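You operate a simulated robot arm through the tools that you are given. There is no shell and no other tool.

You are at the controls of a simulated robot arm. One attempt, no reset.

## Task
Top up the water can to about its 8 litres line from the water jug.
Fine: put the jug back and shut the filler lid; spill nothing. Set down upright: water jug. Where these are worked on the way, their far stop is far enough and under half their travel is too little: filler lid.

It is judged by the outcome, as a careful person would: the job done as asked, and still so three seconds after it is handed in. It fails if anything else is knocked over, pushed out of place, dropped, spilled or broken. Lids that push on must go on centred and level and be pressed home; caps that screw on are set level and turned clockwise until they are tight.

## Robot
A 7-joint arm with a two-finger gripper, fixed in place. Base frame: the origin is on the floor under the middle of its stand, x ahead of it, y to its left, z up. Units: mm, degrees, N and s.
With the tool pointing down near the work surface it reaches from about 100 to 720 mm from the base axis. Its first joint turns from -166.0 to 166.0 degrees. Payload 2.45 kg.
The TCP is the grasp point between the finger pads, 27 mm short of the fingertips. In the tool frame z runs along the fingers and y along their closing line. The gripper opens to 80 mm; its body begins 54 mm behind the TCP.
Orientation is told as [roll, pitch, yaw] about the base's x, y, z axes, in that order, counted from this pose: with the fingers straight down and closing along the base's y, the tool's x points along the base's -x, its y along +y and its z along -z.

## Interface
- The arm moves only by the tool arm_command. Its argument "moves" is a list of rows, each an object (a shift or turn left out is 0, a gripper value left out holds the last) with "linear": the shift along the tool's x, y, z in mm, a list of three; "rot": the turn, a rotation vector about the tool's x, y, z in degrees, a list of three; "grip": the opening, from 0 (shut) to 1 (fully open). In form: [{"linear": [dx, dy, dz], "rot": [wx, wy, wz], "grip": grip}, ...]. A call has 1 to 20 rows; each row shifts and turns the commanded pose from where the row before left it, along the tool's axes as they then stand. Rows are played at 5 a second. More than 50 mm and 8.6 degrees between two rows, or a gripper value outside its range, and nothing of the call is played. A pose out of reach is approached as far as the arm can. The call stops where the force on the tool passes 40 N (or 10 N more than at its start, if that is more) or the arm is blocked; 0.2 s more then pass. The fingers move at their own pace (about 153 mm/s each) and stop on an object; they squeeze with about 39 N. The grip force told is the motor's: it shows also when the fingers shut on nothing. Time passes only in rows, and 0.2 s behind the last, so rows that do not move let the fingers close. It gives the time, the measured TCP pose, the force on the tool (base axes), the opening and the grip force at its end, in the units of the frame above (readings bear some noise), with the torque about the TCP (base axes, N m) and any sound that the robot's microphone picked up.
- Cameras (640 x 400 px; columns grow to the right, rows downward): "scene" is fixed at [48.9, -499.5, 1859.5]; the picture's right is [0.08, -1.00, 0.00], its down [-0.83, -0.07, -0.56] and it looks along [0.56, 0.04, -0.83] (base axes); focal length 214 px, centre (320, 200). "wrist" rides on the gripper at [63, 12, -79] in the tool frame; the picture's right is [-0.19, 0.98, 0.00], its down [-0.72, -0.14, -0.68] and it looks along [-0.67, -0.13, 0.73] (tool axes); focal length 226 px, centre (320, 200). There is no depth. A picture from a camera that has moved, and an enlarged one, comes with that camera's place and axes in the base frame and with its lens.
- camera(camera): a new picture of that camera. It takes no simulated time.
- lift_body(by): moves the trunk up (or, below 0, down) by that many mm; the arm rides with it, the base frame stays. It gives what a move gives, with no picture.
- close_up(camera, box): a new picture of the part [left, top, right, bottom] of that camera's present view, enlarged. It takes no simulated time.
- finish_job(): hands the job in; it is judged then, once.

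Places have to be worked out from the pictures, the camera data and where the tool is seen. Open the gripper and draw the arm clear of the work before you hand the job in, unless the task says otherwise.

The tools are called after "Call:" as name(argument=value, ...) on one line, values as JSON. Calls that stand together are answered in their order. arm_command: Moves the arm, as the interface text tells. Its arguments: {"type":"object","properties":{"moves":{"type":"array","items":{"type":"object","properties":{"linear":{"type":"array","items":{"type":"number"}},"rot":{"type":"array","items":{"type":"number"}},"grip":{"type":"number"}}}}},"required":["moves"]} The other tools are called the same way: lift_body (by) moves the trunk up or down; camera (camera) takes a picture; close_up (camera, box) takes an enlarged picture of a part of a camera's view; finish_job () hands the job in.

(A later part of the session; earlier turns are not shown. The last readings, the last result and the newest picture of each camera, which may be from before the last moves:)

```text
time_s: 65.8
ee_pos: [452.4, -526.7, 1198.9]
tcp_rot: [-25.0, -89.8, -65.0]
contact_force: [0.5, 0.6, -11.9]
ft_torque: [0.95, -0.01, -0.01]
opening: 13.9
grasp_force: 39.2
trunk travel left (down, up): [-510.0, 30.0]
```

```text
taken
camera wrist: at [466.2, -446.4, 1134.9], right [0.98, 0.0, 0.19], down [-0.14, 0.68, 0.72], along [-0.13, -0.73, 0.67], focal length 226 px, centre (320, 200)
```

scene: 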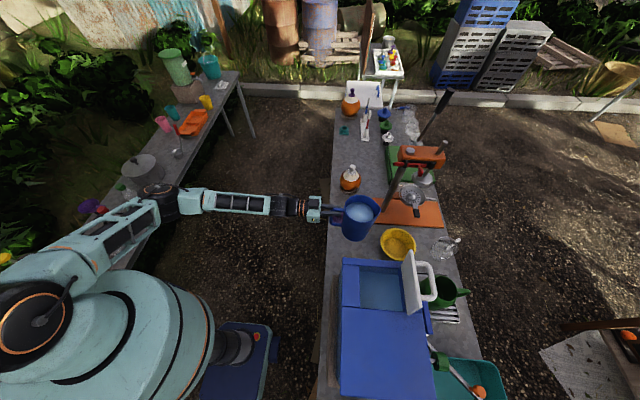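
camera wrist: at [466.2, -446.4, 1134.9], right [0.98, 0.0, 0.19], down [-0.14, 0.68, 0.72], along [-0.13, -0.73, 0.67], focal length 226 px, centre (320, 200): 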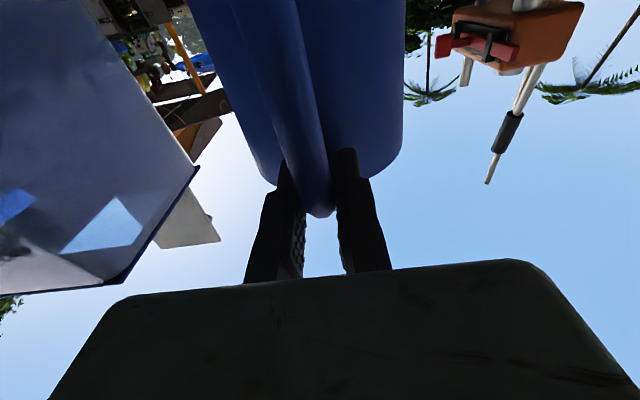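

Call:
arm_command(moves=[{"linear": [-10, 0, 0]}, {"linear": [-20, 0, 0]}, {"linear": [-25, 0, 0]}, {"linear": [-25, 0, 0]}, {"linear": [-25, 0, 0]}, {"linear": [-25, 0, 0]}, {"linear": [-25, 0, 0]}, {"linear": [-25, 0, 0]}, {"linear": [-25, 0, 0]}, {"linear": [-25, 0, 0]}, {"linear": [-25, 0, 0]}, {"linear": [-20, 0, 0]}, {"linear": [-10, 0, 0]}, {}])

Call:
camera(camera="scene")

Call:
camera(camera="wrist")

```text
time_s: 68.8
ee_pos: [452.5, -526.5, 1483.9]
tcp_rot: [-25.2, -89.9, -64.8]
contact_force: [-0.2, 0.0, -12.3]
ft_torque: [0.95, -0.02, -0.01]
opening: 13.8
grasp_force: 39.2
trunk travel left (down, up): [-510.0, 30.0]
```

```text
taken
```

scene: 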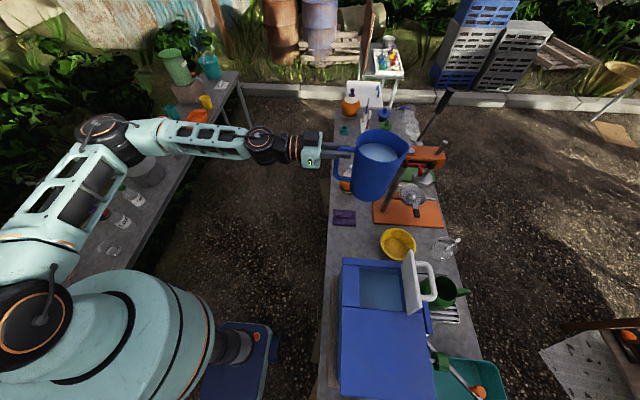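

```text
taken
camera wrist: at [466.8, -447.4, 1420.0], right [0.98, 0.0, 0.19], down [-0.14, 0.68, 0.72], along [-0.13, -0.73, 0.67], focal length 226 px, centre (320, 200)
```

wrist: 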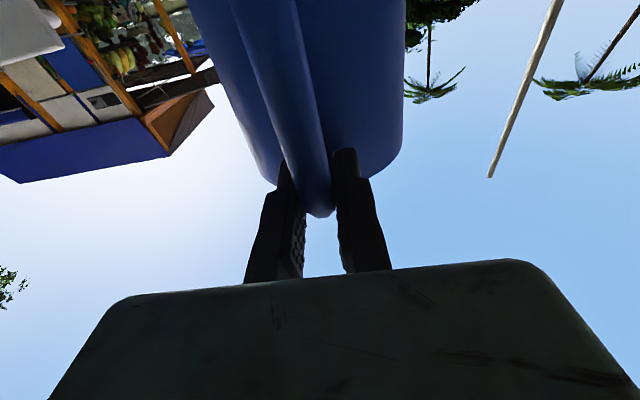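

Now translating the level jug in -x (and slightly +y) to bring the spout over the opening, with ~50 mm clearance over the can.

Call:
arm_command(moves=[{"linear": [0, -10, -12]}, {"linear": [0, -16, -17]}, {"linear": [0, -22, -17]}, {"linear": [0, -25, -5]}, {"linear": [0, -25, 0]}, {"linear": [0, -25, 0]}, {"linear": [0, -25, 0]}, {"linear": [0, -25, 0]}, {"linear": [0, -25, 0]}, {"linear": [0, -25, 0]}, {"linear": [0, -25, 0]}, {"linear": [0, -18, 0]}, {"linear": [0, -8, 0]}, {}])

Call:
camera(camera="scene")

Call:
camera(camera="wrist")

```text
time_s: 71.8
ee_pos: [177.9, -475.8, 1485.1]
tcp_rot: [-16.6, -89.8, -73.3]
contact_force: [-0.4, 0.5, -11.7]
ft_torque: [0.95, -0.01, 0.03]
opening: 13.5
grasp_force: 39.0
trunk travel left (down, up): [-510.0, 30.0]
```

```text
taken
```

scene: 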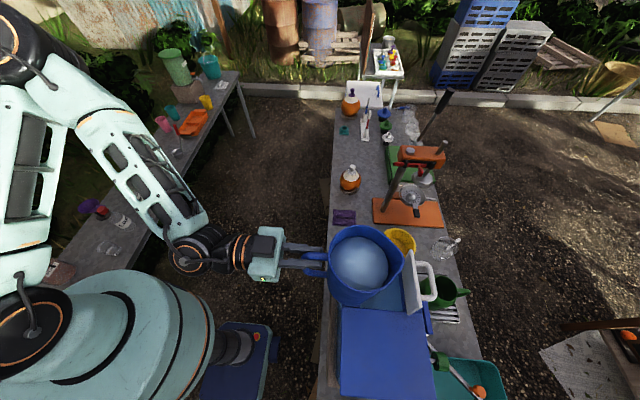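

```text
taken
camera wrist: at [191.7, -396.2, 1420.7], right [0.98, 0.0, 0.19], down [-0.14, 0.68, 0.72], along [-0.13, -0.73, 0.67], focal length 226 px, centre (320, 200)
```

wrist: 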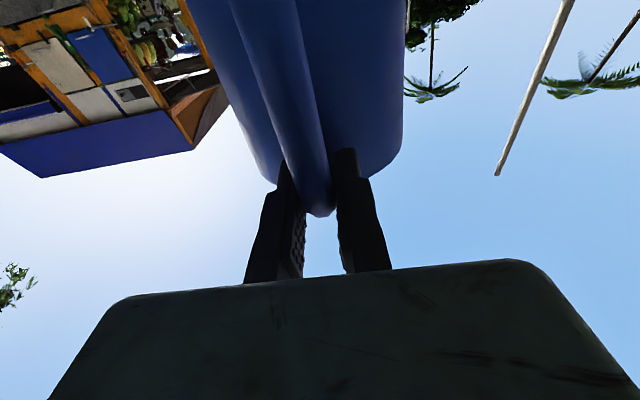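

Call:
close_up(camera="scene", box=[310, 210, 450, 320])

```text
3.64 times, centred on (380, 265) of scene
camera zoom: at [48.9, -499.5, 1859.5], right [0.08, -1.0, 0.0], down [-0.83, -0.07, -0.56], along [0.56, 0.04, -0.83], focal length 780 px, centre (102, -36)
```

zoom: 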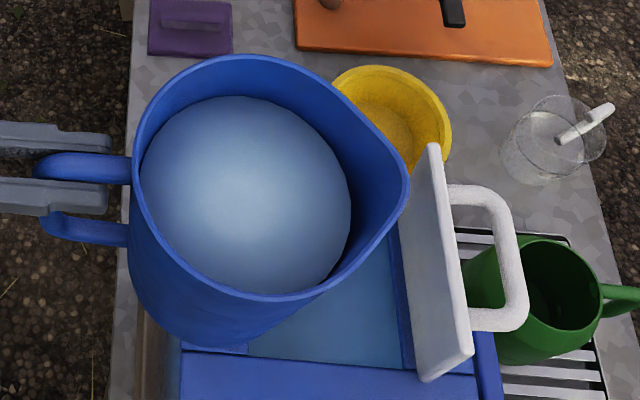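

Spout is near (175, -628, 1513), well inside the opening's footprint (x 130–231, y -593…-694). I'll tilt to ~25° (below the pouring angle) and shift slightly, then look.

Call:
arm_command(moves=[{"linear": [5, 2, 0], "rot": [0, 4, 0]}, {"linear": [5, 2, 0], "rot": [0, 5, 0]}, {"linear": [5, 1, 0], "rot": [0, 5, 0]}, {"linear": [0, 0, 0], "rot": [0, 5, 0]}, {"rot": [0, 4, 0]}, {}, {}])

Call:
close_up(camera="scene", box=[310, 210, 450, 320])

Call:
camera(camera="wrist")

```text
time_s: 73.4
ee_pos: [182.5, -472.9, 1471.8]
tcp_rot: [0.2, -67.2, -90.1]
contact_force: [0.5, 2.9, 13.9]
ft_torque: [-1.12, -0.06, -0.01]
opening: 13.8
grasp_force: 39.1
trunk travel left (down, up): [-510.0, 30.0]
```

```text
3.64 times, centred on (380, 265) of scene
camera zoom: at [48.9, -499.5, 1859.5], right [0.08, -1.0, 0.0], down [-0.83, -0.07, -0.56], along [0.56, 0.04, -0.83], focal length 780 px, centre (102, -36)
```

zoom: 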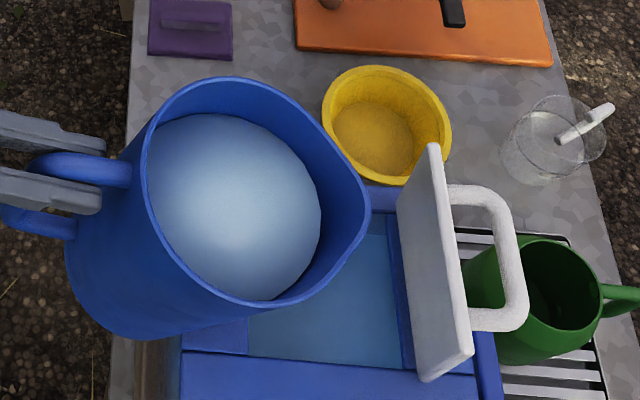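

```text
taken
camera wrist: at [196.3, -374.7, 1443.8], right [0.98, -0.07, 0.18], down [-0.14, 0.35, 0.93], along [-0.13, -0.93, 0.33], focal length 226 px, centre (320, 200)
```

wrist: 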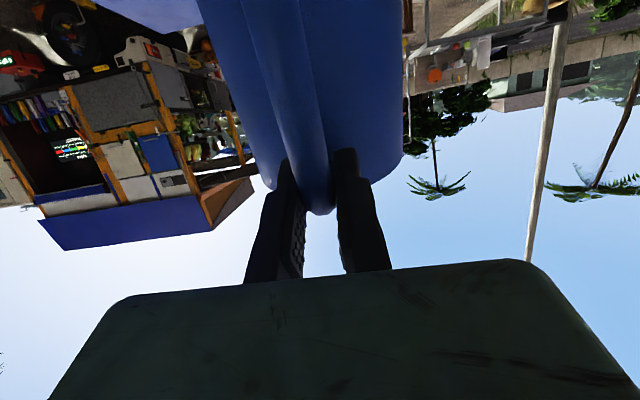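

The sign flip of force and torque means the jug's lower corner is pressing on the can's top edge. Backing straight up by 30 mm at once.

Call:
arm_command(moves=[{"linear": [-13.8, 0, -5.9]}, {"linear": [-13.8, 0, -5.9]}, {}])

Call:
close_up(camera="scene", box=[310, 210, 450, 320])

Call:
camera(camera="scene")

```text
time_s: 74.2
ee_pos: [184.1, -473.8, 1499.6]
tcp_rot: [-0.3, -66.8, -89.8]
contact_force: [-0.6, 0.8, -11.4]
ft_torque: [0.71, 0.0, 0.0]
opening: 13.8
grasp_force: 39.1
trunk travel left (down, up): [-510.0, 30.0]
```

```text
3.64 times, centred on (380, 265) of scene
camera zoom: at [48.9, -499.5, 1859.5], right [0.08, -1.0, 0.0], down [-0.83, -0.07, -0.56], along [0.56, 0.04, -0.83], focal length 780 px, centre (102, -36)
```

zoom: 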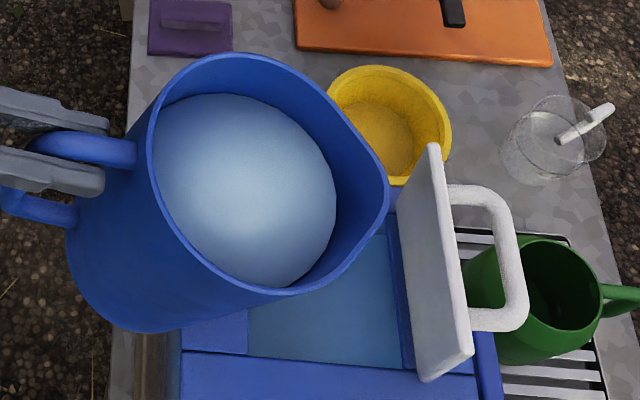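

```text
taken
```

scene: 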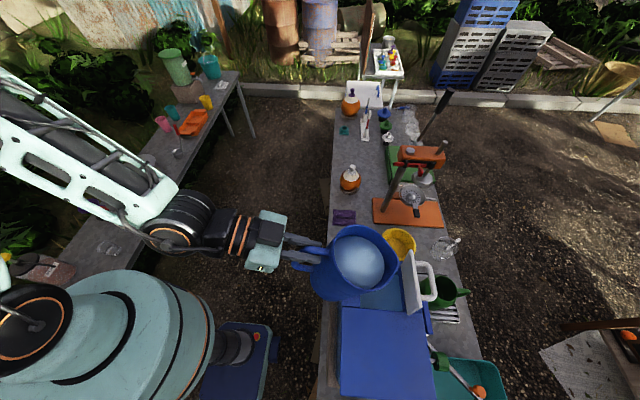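

Call:
camera(camera="wrist")

Call:
close_up(camera="scene", box=[330, 240, 430, 320])

```text
taken
camera wrist: at [196.6, -376.1, 1471.7], right [0.98, -0.08, 0.18], down [-0.14, 0.34, 0.93], along [-0.13, -0.94, 0.33], focal length 226 px, centre (320, 200)
```

wrist: 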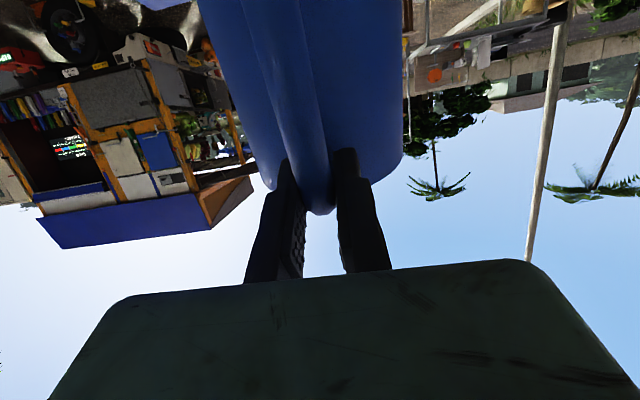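

```text
5.00 times, centred on (380, 280) of scene
camera zoom: at [48.9, -499.5, 1859.5], right [0.08, -1.0, 0.0], down [-0.83, -0.07, -0.56], along [0.56, 0.04, -0.83], focal length 1072 px, centre (20, -200)
```

zoom: 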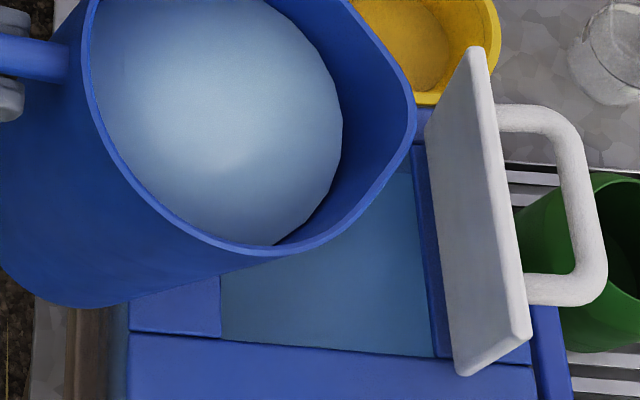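

Contact is cleared and the can hasn't moved (the jug slipped back ~3° in the grip). I'll tilt ~10° more at this height, then lower a bit, keeping the jug's wall ≥20 mm off the can's edge.

Call:
arm_command(moves=[{"rot": [0, 3, 0]}, {"rot": [0, 4, 0]}, {"rot": [0, 3, 0]}, {"linear": [7, 0, 4.5]}, {"linear": [7, 0, 4.5]}, {"linear": [5, 0, 3]}, {}])

Call:
close_up(camera="scene", box=[310, 210, 450, 320])

Call:
camera(camera="wrist")

```text
time_s: 75.8
ee_pos: [183.7, -474.1, 1477.4]
tcp_rot: [-0.1, -56.9, -90.0]
contact_force: [-0.6, 0.5, -13.4]
ft_torque: [0.54, 0.02, 0.01]
opening: 13.8
grasp_force: 39.0
trunk travel left (down, up): [-510.0, 30.0]
```

```text
3.64 times, centred on (380, 265) of scene
camera zoom: at [48.9, -499.5, 1859.5], right [0.08, -1.0, 0.0], down [-0.83, -0.07, -0.56], along [0.56, 0.04, -0.83], focal length 780 px, centre (102, -36)
```

zoom: 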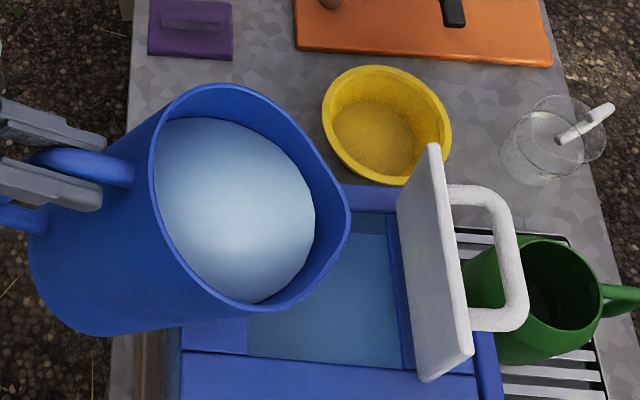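

```text
taken
camera wrist: at [196.8, -372.5, 1466.4], right [0.98, -0.11, 0.16], down [-0.14, 0.18, 0.97], along [-0.13, -0.98, 0.16], focal length 226 px, centre (320, 200)
```

wrist: 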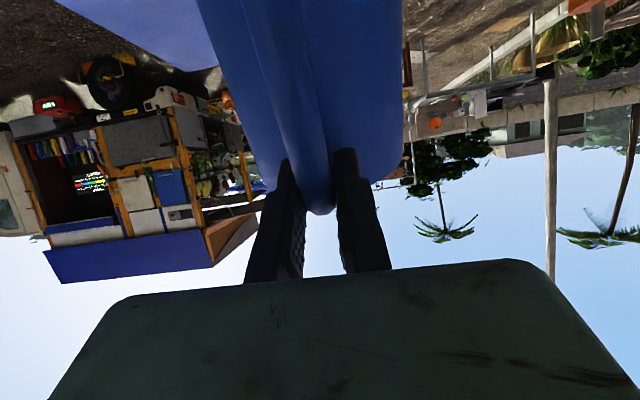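

Call:
arm_command(moves=[{"linear": [0.6, 0, 2.7], "rot": [0, 2.5, 0]}, {"linear": [0.6, 0, 2.7], "rot": [0, 2.5, 0]}, {}, {}])

Call:
close_up(camera="scene", box=[320, 220, 440, 320])

```text
time_s: 76.8
ee_pos: [182.6, -477.1, 1473.4]
tcp_rot: [-0.1, -51.8, -89.9]
contact_force: [-1.1, 0.3, -11.7]
ft_torque: [0.42, 0.0, -0.01]
opening: 13.5
grasp_force: 39.3
trunk travel left (down, up): [-510.0, 30.0]
```

```text
4.00 times, centred on (380, 270) of scene
camera zoom: at [48.9, -499.5, 1859.5], right [0.08, -1.0, 0.0], down [-0.83, -0.07, -0.56], along [0.56, 0.04, -0.83], focal length 858 px, centre (80, -80)
```

zoom: 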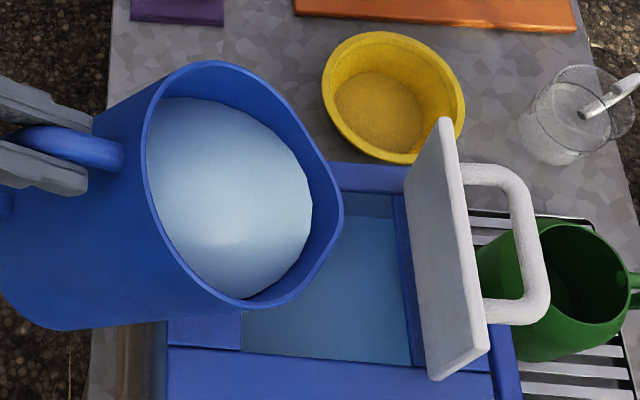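

Call:
arm_command(moves=[{"linear": [-1.2, 0, 3.2], "rot": [0, 2.5, 0]}, {"linear": [-1.2, 0, 3.2], "rot": [0, 2.5, 0]}, {}, {}])

Call:
close_up(camera="scene", box=[320, 220, 440, 320])

```text
time_s: 77.8
ee_pos: [183.5, -485.4, 1470.9]
tcp_rot: [0.0, -46.9, -90.0]
contact_force: [0.0, -0.2, -11.2]
ft_torque: [0.29, 0.04, 0.0]
opening: 13.6
grasp_force: 39.1
trunk travel left (down, up): [-510.0, 30.0]
```

```text
4.00 times, centred on (380, 270) of scene
camera zoom: at [48.9, -499.5, 1859.5], right [0.08, -1.0, 0.0], down [-0.83, -0.07, -0.56], along [0.56, 0.04, -0.83], focal length 858 px, centre (80, -80)
```

zoom: 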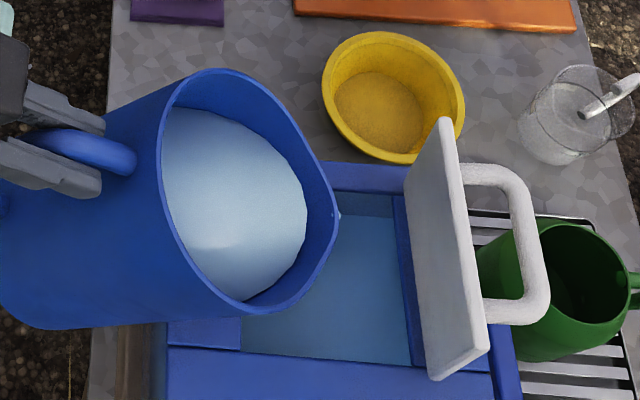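

Call:
close_up(camera="scene", box=[365, 255, 415, 300])

Call:
arm_command(moves=[{}, {}, {}])

Call:
close_up(camera="scene", box=[365, 255, 415, 300])

```text
8.89 times, centred on (390, 278) of scene
camera zoom: at [48.9, -499.5, 1859.5], right [0.08, -1.0, 0.0], down [-0.83, -0.07, -0.56], along [0.56, 0.04, -0.83], focal length 1906 px, centre (-302, -489)
```

zoom: 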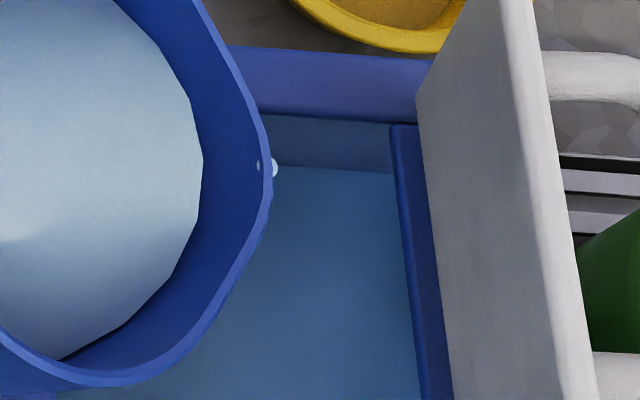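

```text
time_s: 78.6
ee_pos: [183.3, -484.4, 1471.8]
tcp_rot: [0.0, -46.8, -89.8]
contact_force: [-0.3, 0.5, -11.0]
ft_torque: [0.28, 0.02, -0.01]
opening: 13.6
grasp_force: 38.8
trunk travel left (down, up): [-510.0, 30.0]
```

```text
8.89 times, centred on (390, 278) of scene
camera zoom: at [48.9, -499.5, 1859.5], right [0.08, -1.0, 0.0], down [-0.83, -0.07, -0.56], along [0.56, 0.04, -0.83], focal length 1906 px, centre (-302, -489)
```

zoom: 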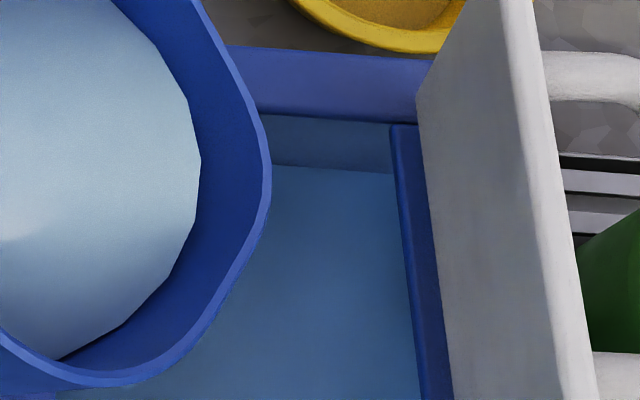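

Water has started to come over the spout and it lands in the opening. Continuing in small tilt steps, watching the stream.

Call:
arm_command(moves=[{"linear": [-1, 0, 2.5], "rot": [0, 2.5, 0]}, {"linear": [-1, 0, 2.5], "rot": [0, 2.5, 0]}])

Call:
close_up(camera="scene", box=[355, 245, 425, 305])

Call:
arm_command(moves=[{}, {}])

Call:
close_up(camera="scene", box=[355, 245, 425, 305])

```text
time_s: 79.2
ee_pos: [183.1, -488.3, 1467.6]
tcp_rot: [-0.2, -41.9, -89.9]
contact_force: [-0.3, -0.5, -10.0]
ft_torque: [0.16, 0.0, 0.04]
opening: 13.5
grasp_force: 39.3
trunk travel left (down, up): [-510.0, 30.0]
```

```text
6.67 times, centred on (390, 275) of scene
camera zoom: at [48.9, -499.5, 1859.5], right [0.08, -1.0, 0.0], down [-0.83, -0.07, -0.56], along [0.56, 0.04, -0.83], focal length 1430 px, centre (-147, -300)
```

zoom: 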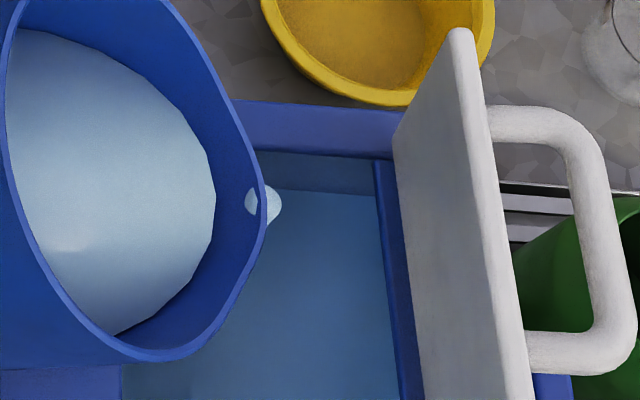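

```text
time_s: 79.8
ee_pos: [183.2, -489.2, 1470.0]
tcp_rot: [0.0, -42.0, -89.9]
contact_force: [0.5, -0.6, -9.8]
ft_torque: [0.19, -0.01, 0.03]
opening: 13.8
grasp_force: 39.3
trunk travel left (down, up): [-510.0, 30.0]
```

```text
6.67 times, centred on (390, 275) of scene
camera zoom: at [48.9, -499.5, 1859.5], right [0.08, -1.0, 0.0], down [-0.83, -0.07, -0.56], along [0.56, 0.04, -0.83], focal length 1430 px, centre (-147, -300)
```

zoom: 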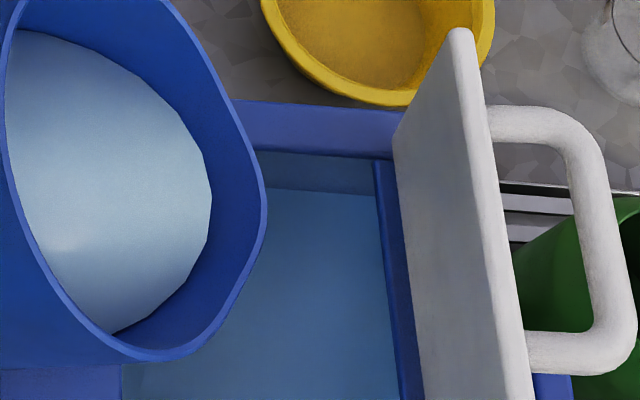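

Call:
arm_command(moves=[{"linear": [-2.3, 0, 3.4], "rot": [0, 2.5, 0]}, {"linear": [-2.3, 0, 3.4], "rot": [0, 2.5, 0]}, {}])

Call:
close_up(camera="scene", box=[355, 245, 425, 305])

Call:
arm_command(moves=[{}, {}, {}])

Call:
close_up(camera="scene", box=[375, 265, 415, 295])

```text
time_s: 80.6
ee_pos: [183.6, -496.9, 1467.5]
tcp_rot: [0.0, -36.8, -90.0]
contact_force: [0.2, -0.1, -9.0]
ft_torque: [0.07, -0.04, 0.0]
opening: 13.9
grasp_force: 39.3
trunk travel left (down, up): [-510.0, 30.0]
```

```text
6.67 times, centred on (390, 275) of scene
camera zoom: at [48.9, -499.5, 1859.5], right [0.08, -1.0, 0.0], down [-0.83, -0.07, -0.56], along [0.56, 0.04, -0.83], focal length 1430 px, centre (-147, -300)
```

zoom: 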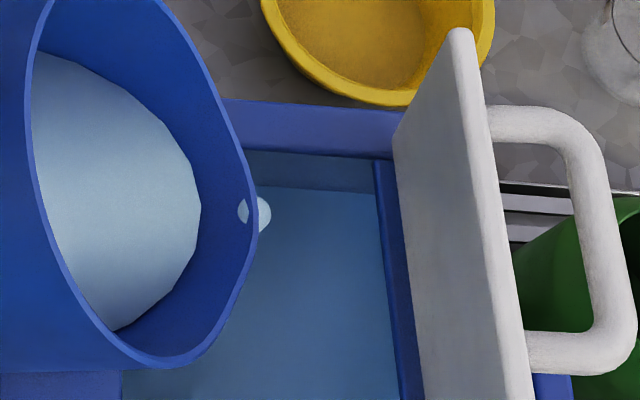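

```text
time_s: 81.4
ee_pos: [182.7, -496.6, 1468.2]
tcp_rot: [0.0, -36.9, -90.0]
contact_force: [0.4, -0.6, -9.5]
ft_torque: [0.09, 0.02, -0.01]
opening: 14.0
grasp_force: 38.3
trunk travel left (down, up): [-510.0, 30.0]
```

```text
13.33 times, centred on (395, 280) of scene
camera zoom: at [48.9, -499.5, 1859.5], right [0.08, -1.0, 0.0], down [-0.83, -0.07, -0.56], along [0.56, 0.04, -0.83], focal length 2860 px, centre (-680, -867)
```

zoom: 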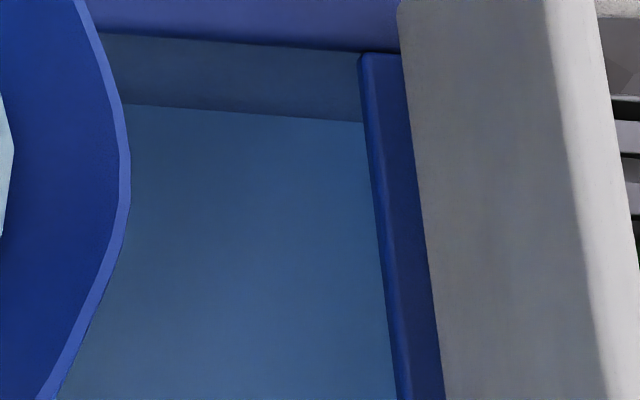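

Call:
arm_command(moves=[{"linear": [-3, 0, 3.5], "rot": [0, 2.5, 0]}, {"linear": [-3, 0, 3.5], "rot": [0, 2.5, 0]}, {}])

Call:
close_up(camera="scene", box=[335, 235, 435, 315])

Call:
arm_command(moves=[{}, {}])

Call:
close_up(camera="scene", box=[385, 265, 411, 283])

```text
time_s: 82.2
ee_pos: [184.3, -505.5, 1464.7]
tcp_rot: [0.1, -32.0, -90.0]
contact_force: [-0.2, 0.6, -8.4]
ft_torque: [-0.03, -0.01, 0.04]
opening: 13.6
grasp_force: 38.9
trunk travel left (down, up): [-510.0, 30.0]
```

```text
5.00 times, centred on (385, 275) of scene
camera zoom: at [48.9, -499.5, 1859.5], right [0.08, -1.0, 0.0], down [-0.83, -0.07, -0.56], along [0.56, 0.04, -0.83], focal length 1072 px, centre (-5, -175)
```

zoom: 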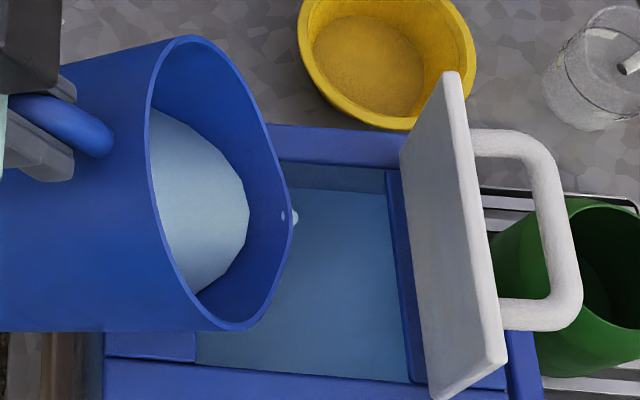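

```text
time_s: 82.8
ee_pos: [183.0, -507.3, 1465.0]
tcp_rot: [0.0, -31.9, -90.0]
contact_force: [0.0, -0.2, -9.1]
ft_torque: [-0.01, 0.0, -0.01]
opening: 13.9
grasp_force: 38.7
trunk travel left (down, up): [-510.0, 30.0]
```

```text
16.00 times, centred on (398, 274) of scene
camera zoom: at [48.9, -499.5, 1859.5], right [0.08, -1.0, 0.0], down [-0.83, -0.07, -0.56], along [0.56, 0.04, -0.83], focal length 3432 px, centre (-928, -984)
```

zoom: 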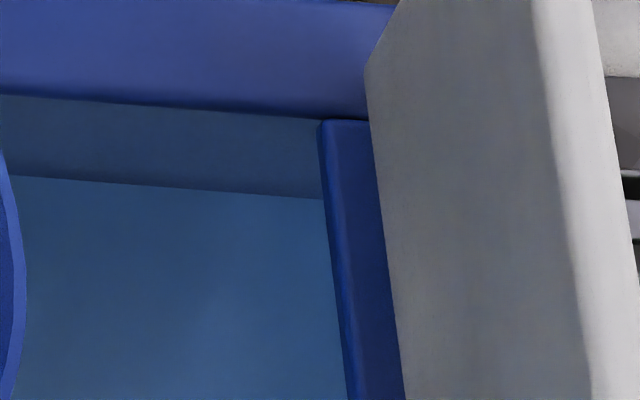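

Call:
arm_command(moves=[{"linear": [-4, 0, 3.1], "rot": [0, 2.5, 0]}, {"linear": [-4, 0, 3.1], "rot": [0, 2.5, 0]}, {}, {}])

Call:
arm_command(moves=[{}])

Call:
close_up(camera="scene", box=[335, 235, 435, 315])

Call:
close_up(camera="scene", box=[385, 265, 411, 283])

```text
time_s: 83.8
ee_pos: [183.8, -515.8, 1463.9]
tcp_rot: [-0.1, -26.9, -90.0]
contact_force: [-0.3, 0.9, -7.0]
ft_torque: [-0.04, 0.01, 0.02]
opening: 13.8
grasp_force: 39.1
trunk travel left (down, up): [-510.0, 30.0]
```

```text
time_s: 84.2
ee_pos: [182.9, -516.6, 1463.7]
tcp_rot: [0.0, -26.9, -90.0]
contact_force: [0.0, 0.3, -6.6]
ft_torque: [-0.06, 0.01, 0.03]
opening: 13.7
grasp_force: 39.1
trunk travel left (down, up): [-510.0, 30.0]
```

```text
5.00 times, centred on (385, 275) of scene
camera zoom: at [48.9, -499.5, 1859.5], right [0.08, -1.0, 0.0], down [-0.83, -0.07, -0.56], along [0.56, 0.04, -0.83], focal length 1072 px, centre (-5, -175)
```

zoom: 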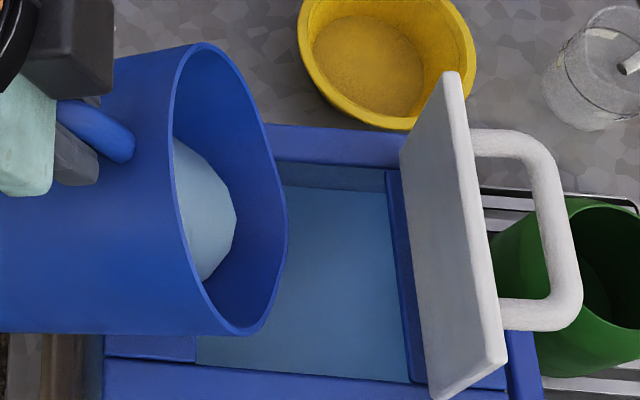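

```text
16.00 times, centred on (398, 274) of scene
camera zoom: at [48.9, -499.5, 1859.5], right [0.08, -1.0, 0.0], down [-0.83, -0.07, -0.56], along [0.56, 0.04, -0.83], focal length 3432 px, centre (-928, -984)
```

zoom: 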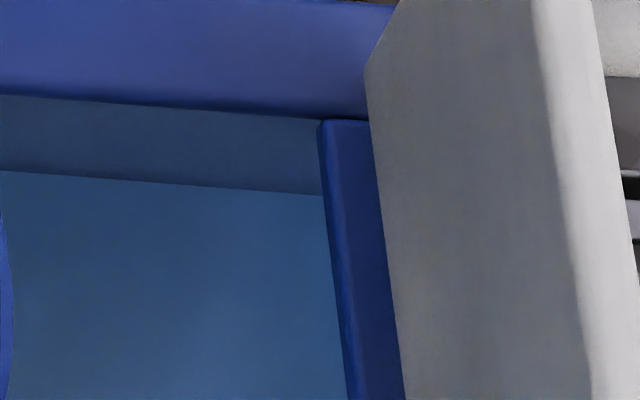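

Call:
arm_command(moves=[{"linear": [-4.7, 0, 2.9], "rot": [0, 2.5, 0]}, {"linear": [-4.7, 0, 2.9], "rot": [0, 2.5, 0]}, {}, {}])

Call:
arm_command(moves=[{}])

Call:
arm_command(moves=[{}])

Call:
close_up(camera="scene", box=[335, 235, 435, 315])

Call:
close_up(camera="scene", box=[385, 265, 411, 283])

```text
time_s: 85.2
ee_pos: [183.6, -526.5, 1462.7]
tcp_rot: [-0.1, -21.9, -90.1]
contact_force: [0.6, -0.4, -5.4]
ft_torque: [-0.1, 0.0, 0.01]
opening: 13.7
grasp_force: 39.2
trunk travel left (down, up): [-510.0, 30.0]
```

```text
time_s: 85.6
ee_pos: [184.0, -526.8, 1462.4]
tcp_rot: [0.0, -21.9, -90.0]
contact_force: [0.0, -0.8, -5.8]
ft_torque: [-0.06, -0.01, 0.0]
opening: 13.4
grasp_force: 39.3
trunk travel left (down, up): [-510.0, 30.0]
```

```text
time_s: 86.0
ee_pos: [184.3, -526.2, 1462.6]
tcp_rot: [0.0, -21.9, -90.0]
contact_force: [0.7, -0.8, -5.7]
ft_torque: [-0.11, 0.04, -0.01]
opening: 13.5
grasp_force: 38.9
trunk travel left (down, up): [-510.0, 30.0]
```

```text
5.00 times, centred on (385, 275) of scene
camera zoom: at [48.9, -499.5, 1859.5], right [0.08, -1.0, 0.0], down [-0.83, -0.07, -0.56], along [0.56, 0.04, -0.83], focal length 1072 px, centre (-5, -175)
```

zoom: 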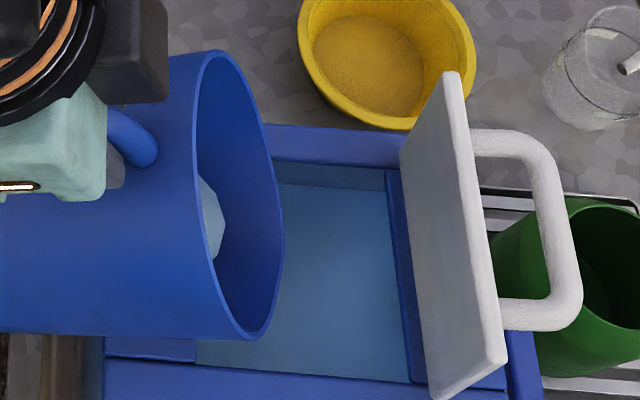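

```text
16.00 times, centred on (398, 274) of scene
camera zoom: at [48.9, -499.5, 1859.5], right [0.08, -1.0, 0.0], down [-0.83, -0.07, -0.56], along [0.56, 0.04, -0.83], focal length 3432 px, centre (-928, -984)
```

zoom: 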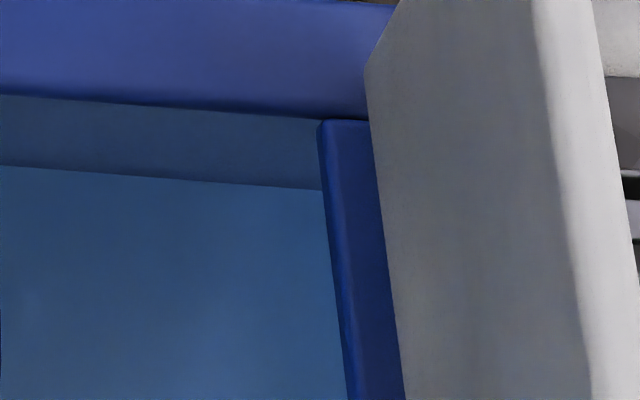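

About 0.66 L poured so far (weight 12.1→5.6 N; level up ~13.3 mm of the ~16.5 mm needed). Tilting 4° more.

Call:
arm_command(moves=[{"linear": [-4.2, 0, 2.2], "rot": [0, 2, 0]}, {"linear": [-4.2, 0, 2.2], "rot": [0, 2, 0]}, {}, {}])

Call:
arm_command(moves=[{}])

Call:
arm_command(moves=[{}])

Call:
close_up(camera="scene", box=[335, 235, 435, 315])

Call:
close_up(camera="scene", box=[385, 265, 411, 283])

```text
time_s: 87.0
ee_pos: [183.1, -535.0, 1461.4]
tcp_rot: [0.0, -17.7, -90.0]
contact_force: [-0.7, -1.0, -5.3]
ft_torque: [-0.08, -0.01, -0.02]
opening: 13.9
grasp_force: 38.9
trunk travel left (down, up): [-510.0, 30.0]
```

```text
time_s: 87.4
ee_pos: [184.0, -535.5, 1461.1]
tcp_rot: [0.0, -18.0, -90.0]
contact_force: [-0.1, 0.2, -4.7]
ft_torque: [-0.1, 0.0, 0.01]
opening: 13.9
grasp_force: 38.9
trunk travel left (down, up): [-510.0, 30.0]
```

```text
time_s: 87.8
ee_pos: [183.3, -535.6, 1460.8]
tcp_rot: [0.0, -17.9, -90.0]
contact_force: [0.3, -0.4, -4.5]
ft_torque: [-0.13, 0.02, -0.02]
opening: 13.6
grasp_force: 39.1
trunk travel left (down, up): [-510.0, 30.0]
```

```text
5.00 times, centred on (385, 275) of scene
camera zoom: at [48.9, -499.5, 1859.5], right [0.08, -1.0, 0.0], down [-0.83, -0.07, -0.56], along [0.56, 0.04, -0.83], focal length 1072 px, centre (-5, -175)
```

zoom: 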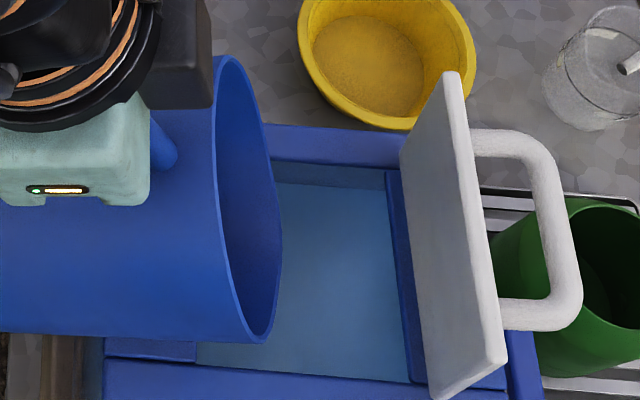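

```text
16.00 times, centred on (398, 274) of scene
camera zoom: at [48.9, -499.5, 1859.5], right [0.08, -1.0, 0.0], down [-0.83, -0.07, -0.56], along [0.56, 0.04, -0.83], focal length 3432 px, centre (-928, -984)
```

zoom: 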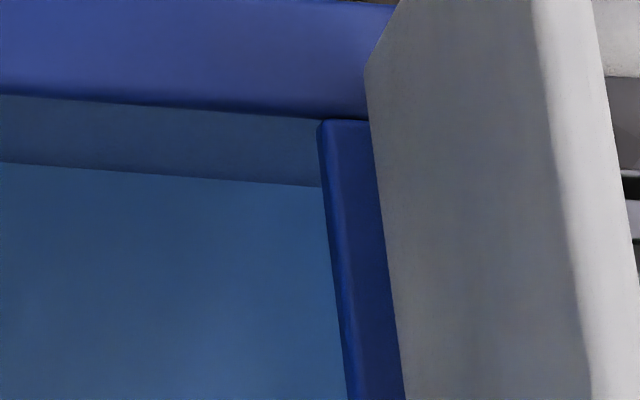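

Call:
arm_command(moves=[{"linear": [-3.2, 0, 1.5], "rot": [0, 1.6, 0]}, {}, {}, {}])

Call:
arm_command(moves=[{}])

Call:
close_up(camera="scene", box=[385, 265, 411, 283])

Call:
close_up(camera="scene", box=[375, 255, 415, 285])

```text
time_s: 88.8
ee_pos: [183.7, -538.8, 1459.9]
tcp_rot: [0.0, -16.3, -90.0]
contact_force: [0.3, -0.1, -4.1]
ft_torque: [-0.1, 0.0, 0.03]
opening: 13.7
grasp_force: 38.9
trunk travel left (down, up): [-510.0, 30.0]
```

```text
time_s: 89.2
ee_pos: [183.2, -539.3, 1460.6]
tcp_rot: [0.0, -16.3, -90.0]
contact_force: [-0.7, 0.0, -3.6]
ft_torque: [-0.11, -0.01, -0.01]
opening: 13.3
grasp_force: 39.0
trunk travel left (down, up): [-510.0, 30.0]
```

```text
16.00 times, centred on (398, 274) of scene
camera zoom: at [48.9, -499.5, 1859.5], right [0.08, -1.0, 0.0], down [-0.83, -0.07, -0.56], along [0.56, 0.04, -0.83], focal length 3432 px, centre (-928, -984)
```

zoom: 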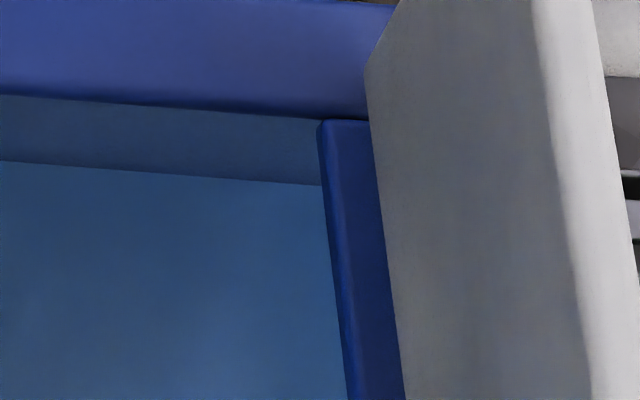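

```text
13.33 times, centred on (395, 270) of scene
camera zoom: at [48.9, -499.5, 1859.5], right [0.08, -1.0, 0.0], down [-0.83, -0.07, -0.56], along [0.56, 0.04, -0.83], focal length 2860 px, centre (-680, -733)
```

zoom: 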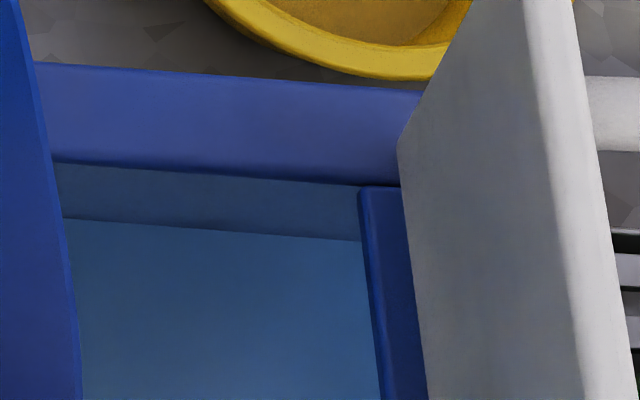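

Level has risen ~16.4 mm (≈0.82 L by both level and weight), which puts it at the 8-litre line. I'll un-tilt the jug, raising as it comes upright.

Call:
arm_command(moves=[{"rot": [0, -5, 0]}, {"rot": [0, -5, 0]}, {"linear": [0, 0, -11.2], "rot": [0, -5, 0]}, {"linear": [-1.1, 0, -13.4], "rot": [0, -5, 0]}, {"linear": [1.9, 0, -7.6], "rot": [0, -5, 0]}, {"linear": [1.2, 0, -7.7], "rot": [0, -5, 0]}, {"linear": [0.5, 0, -7.8], "rot": [0, -5, 0]}, {"linear": [-0.2, 0, -7.8], "rot": [0, -5, 0]}, {"linear": [-0.8, 0, -7.8], "rot": [0, -5, 0]}, {"linear": [-1.5, 0, -7.7], "rot": [0, -5, 0]}, {"linear": [-0.4, 0, -6.7], "rot": [0, -5, 0]}, {"linear": [1.9, 0, -5.7], "rot": [0, -5, 0]}, {"linear": [1.2, 0, -4.9], "rot": [0, -5, 0]}, {"linear": [0.6, 0, -4], "rot": [0, -5, 0]}, {}, {}])

Call:
close_up(camera="scene", box=[310, 210, 450, 320])

Call:
camera(camera="wrist")

Call:
camera(camera="scene")

```text
time_s: 92.6
ee_pos: [184.1, -471.9, 1516.1]
tcp_rot: [-0.7, -86.4, -89.3]
contact_force: [0.4, 0.1, -4.0]
ft_torque: [0.35, 0.01, -0.01]
opening: 13.6
grasp_force: 38.7
trunk travel left (down, up): [-510.0, 30.0]
```

```text
3.64 times, centred on (380, 265) of scene
camera zoom: at [48.9, -499.5, 1859.5], right [0.08, -1.0, 0.0], down [-0.83, -0.07, -0.56], along [0.56, 0.04, -0.83], focal length 780 px, centre (102, -36)
```

zoom: 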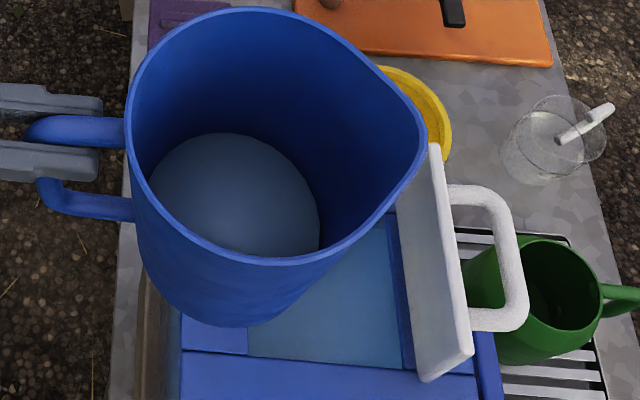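

```text
taken
camera wrist: at [197.2, -387.5, 1457.3], right [0.98, -0.01, 0.19], down [-0.14, 0.63, 0.76], along [-0.13, -0.77, 0.62], focal length 226 px, centre (320, 200)
```

wrist: 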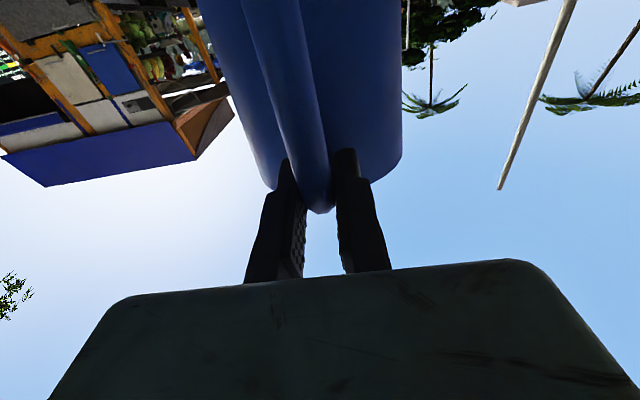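

```text
taken
```

scene: 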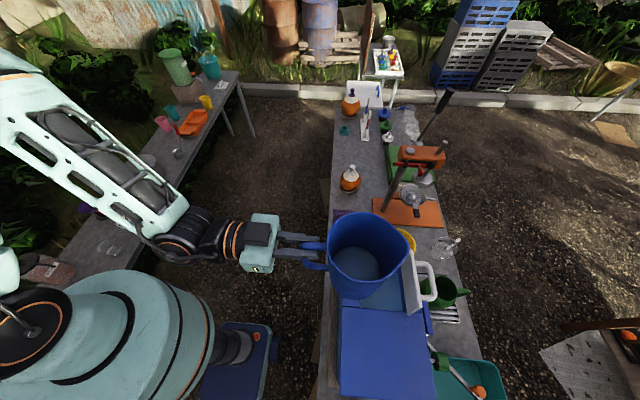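

Jug is upright with a little water left, nothing spilled. Now carrying it back: +x first, then to its original y.

Call:
arm_command(moves=[{"linear": [0, 12, 0]}, {"linear": [0, 22, 0]}, {"linear": [0, 25, 0]}, {"linear": [0, 25, 0]}, {"linear": [0, 25, 0]}, {"linear": [0, 25, 0]}, {"linear": [0, 25, 0]}, {"linear": [0, 25, 0]}, {"linear": [0, 25, 0]}, {"linear": [0, 24, 6]}, {"linear": [0, 20, 14]}, {"linear": [0, 10, 16]}, {"linear": [0, 4, 16]}, {}])

Call:
close_up(camera="scene", box=[360, 262, 410, 312])

Call:
camera(camera="scene")

```text
time_s: 95.6
ee_pos: [450.4, -522.2, 1513.2]
tcp_rot: [-0.6, -86.4, -89.3]
contact_force: [-0.5, 0.2, -4.2]
ft_torque: [0.34, 0.03, 0.01]
opening: 13.6
grasp_force: 39.0
trunk travel left (down, up): [-510.0, 30.0]
```

```text
8.00 times, centred on (385, 287) of scene
camera zoom: at [48.9, -499.5, 1859.5], right [0.08, -1.0, 0.0], down [-0.83, -0.07, -0.56], along [0.56, 0.04, -0.83], focal length 1716 px, centre (-200, -496)
```

zoom: 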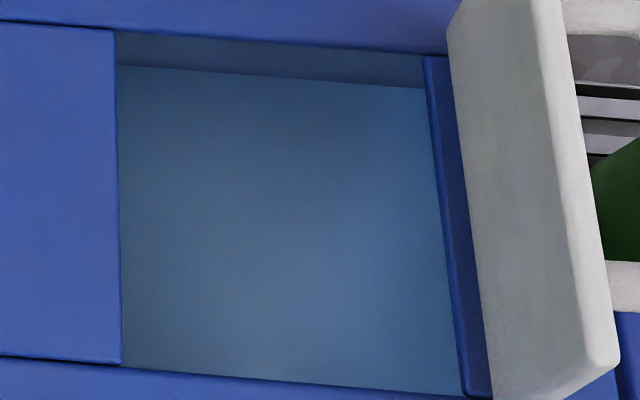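

```text
taken
```

scene: 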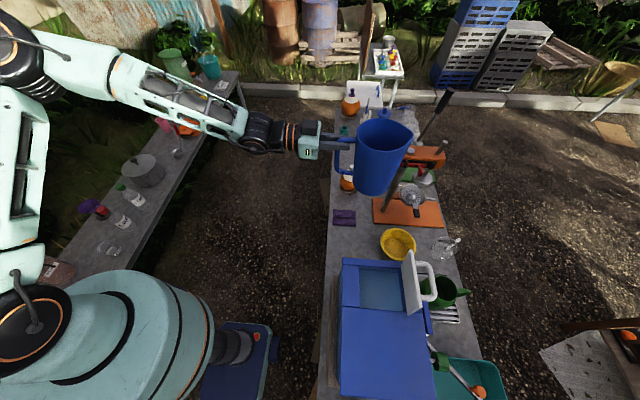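

Water edge has risen 12–12.5 px (~16 mm) and the can hasn't moved. Now lowering the jug back towards its place.

Call:
arm_command(moves=[{"linear": [12, 0, 0.8]}, {"linear": [22, 0, 1.4]}, {"linear": [25, 0, 1.6]}, {"linear": [25, 0, 1.6]}, {"linear": [25, 0, 1.6]}, {"linear": [25, 0, 1.6]}, {"linear": [25, 0, 1.6]}, {"linear": [25, 0, 1.6]}, {"linear": [25, 0, 1.6]}, {"linear": [25, 0, 1.6]}, {"linear": [25, 0, 1.6]}, {"linear": [22, 0, 1.4]}, {"linear": [12, 0, 0.8]}, {}])

Call:
lift_body(by=-210)

Call:
close_up(camera="scene", box=[300, 195, 400, 270])

```text
time_s: 98.6
ee_pos: [450.6, -523.0, 1218.3]
tcp_rot: [-0.3, -86.3, -89.7]
contact_force: [0.6, -0.3, -3.5]
ft_torque: [0.35, 0.0, -0.01]
opening: 13.6
grasp_force: 39.2
trunk travel left (down, up): [-510.0, 30.0]
```

```text
time_s: 100.8
ee_pos: [449.5, -522.9, 1010.1]
tcp_rot: [-0.3, -86.3, -89.7]
contact_force: [0.4, 0.2, -4.2]
ft_torque: [0.35, 0.01, -0.01]
opening: 13.6
grasp_force: 39.3
trunk travel left (down, up): [-300.0, 240.0]
```

```text
5.33 times, centred on (350, 232) of scene
camera zoom: at [48.9, -499.5, 1859.5], right [0.08, -1.0, 0.0], down [-0.83, -0.07, -0.56], along [0.56, 0.04, -0.83], focal length 1144 px, centre (160, 27)
```

zoom: 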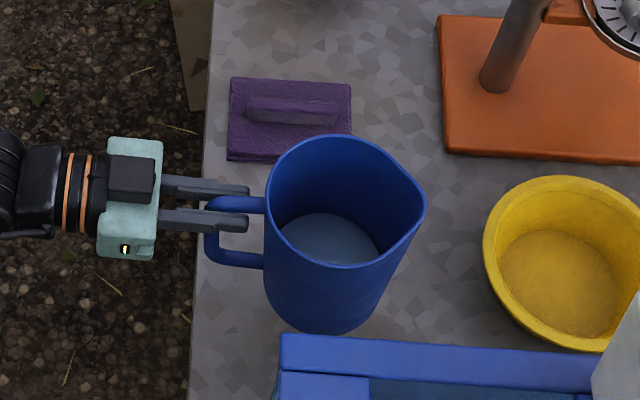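

Call:
arm_command(moves=[{"linear": [14, 0.5, 1.2]}, {"linear": [14, 0.5, 1.2]}, {"linear": [14, 0, 1]}, {"linear": [10, 0, 0.6]}, {}])

Call:
arm_command(moves=[{"linear": [3, 0, 0.2]}, {"linear": [3, 0, 0.2]}, {}])

Call:
close_up(camera="scene", box=[310, 215, 370, 260])

```text
time_s: 102.0
ee_pos: [450.7, -523.0, 958.5]
tcp_rot: [-0.1, -86.3, -89.9]
contact_force: [-0.7, -0.2, -4.0]
ft_torque: [0.35, 0.03, -0.01]
opening: 13.1
grasp_force: 39.1
trunk travel left (down, up): [-300.0, 240.0]
```

```text
time_s: 102.8
ee_pos: [449.8, -523.0, 952.0]
tcp_rot: [-0.6, -86.3, -89.3]
contact_force: [-0.7, -0.5, -4.0]
ft_torque: [0.34, -0.05, 0.02]
opening: 13.6
grasp_force: 38.8
trunk travel left (down, up): [-300.0, 240.0]
```

```text
8.89 times, centred on (340, 238) of scene
camera zoom: at [48.9, -499.5, 1859.5], right [0.08, -1.0, 0.0], down [-0.83, -0.07, -0.56], along [0.56, 0.04, -0.83], focal length 1906 px, centre (142, -133)
```

zoom: 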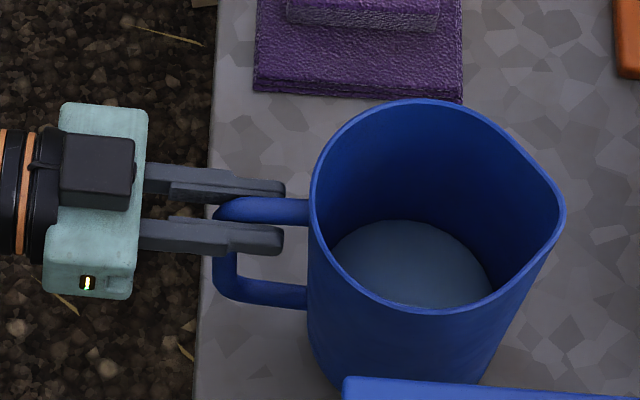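

The jug is tilted back ~2.7° (spout side high). I'll level it and lower the last 9 mm slowly.

Call:
arm_command(moves=[{"rot": [0, 1.4, 0]}, {"rot": [0, 1.3, 0]}, {"linear": [2, 0, 0.2]}, {"linear": [2, 0, 0.2]}, {}])

Call:
close_up(camera="scene", box=[310, 215, 370, 260])

Call:
camera(camera="wrist")

```text
time_s: 104.0
ee_pos: [450.6, -522.6, 946.9]
tcp_rot: [-0.3, -83.6, -89.7]
contact_force: [0.0, -0.1, -3.7]
ft_torque: [0.32, -0.02, -0.01]
opening: 13.7
grasp_force: 39.1
trunk travel left (down, up): [-300.0, 240.0]
```

```text
8.89 times, centred on (340, 238) of scene
camera zoom: at [48.9, -499.5, 1859.5], right [0.08, -1.0, 0.0], down [-0.83, -0.07, -0.56], along [0.56, 0.04, -0.83], focal length 1906 px, centre (142, -133)
```

zoom: 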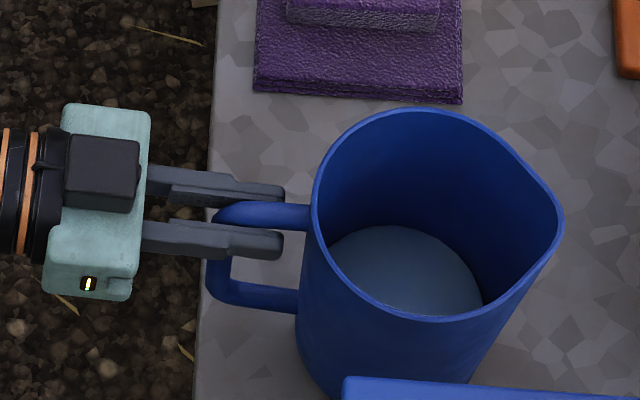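

```text
taken
camera wrist: at [463.7, -437.2, 892.0], right [0.98, -0.02, 0.19], down [-0.14, 0.6, 0.79], along [-0.13, -0.8, 0.58], focal length 226 px, centre (320, 200)
```

wrist: 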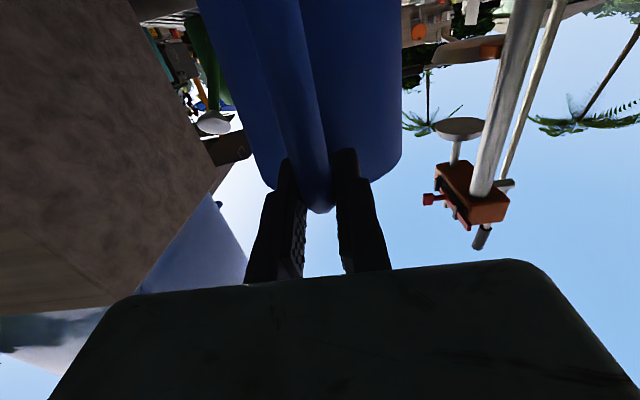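

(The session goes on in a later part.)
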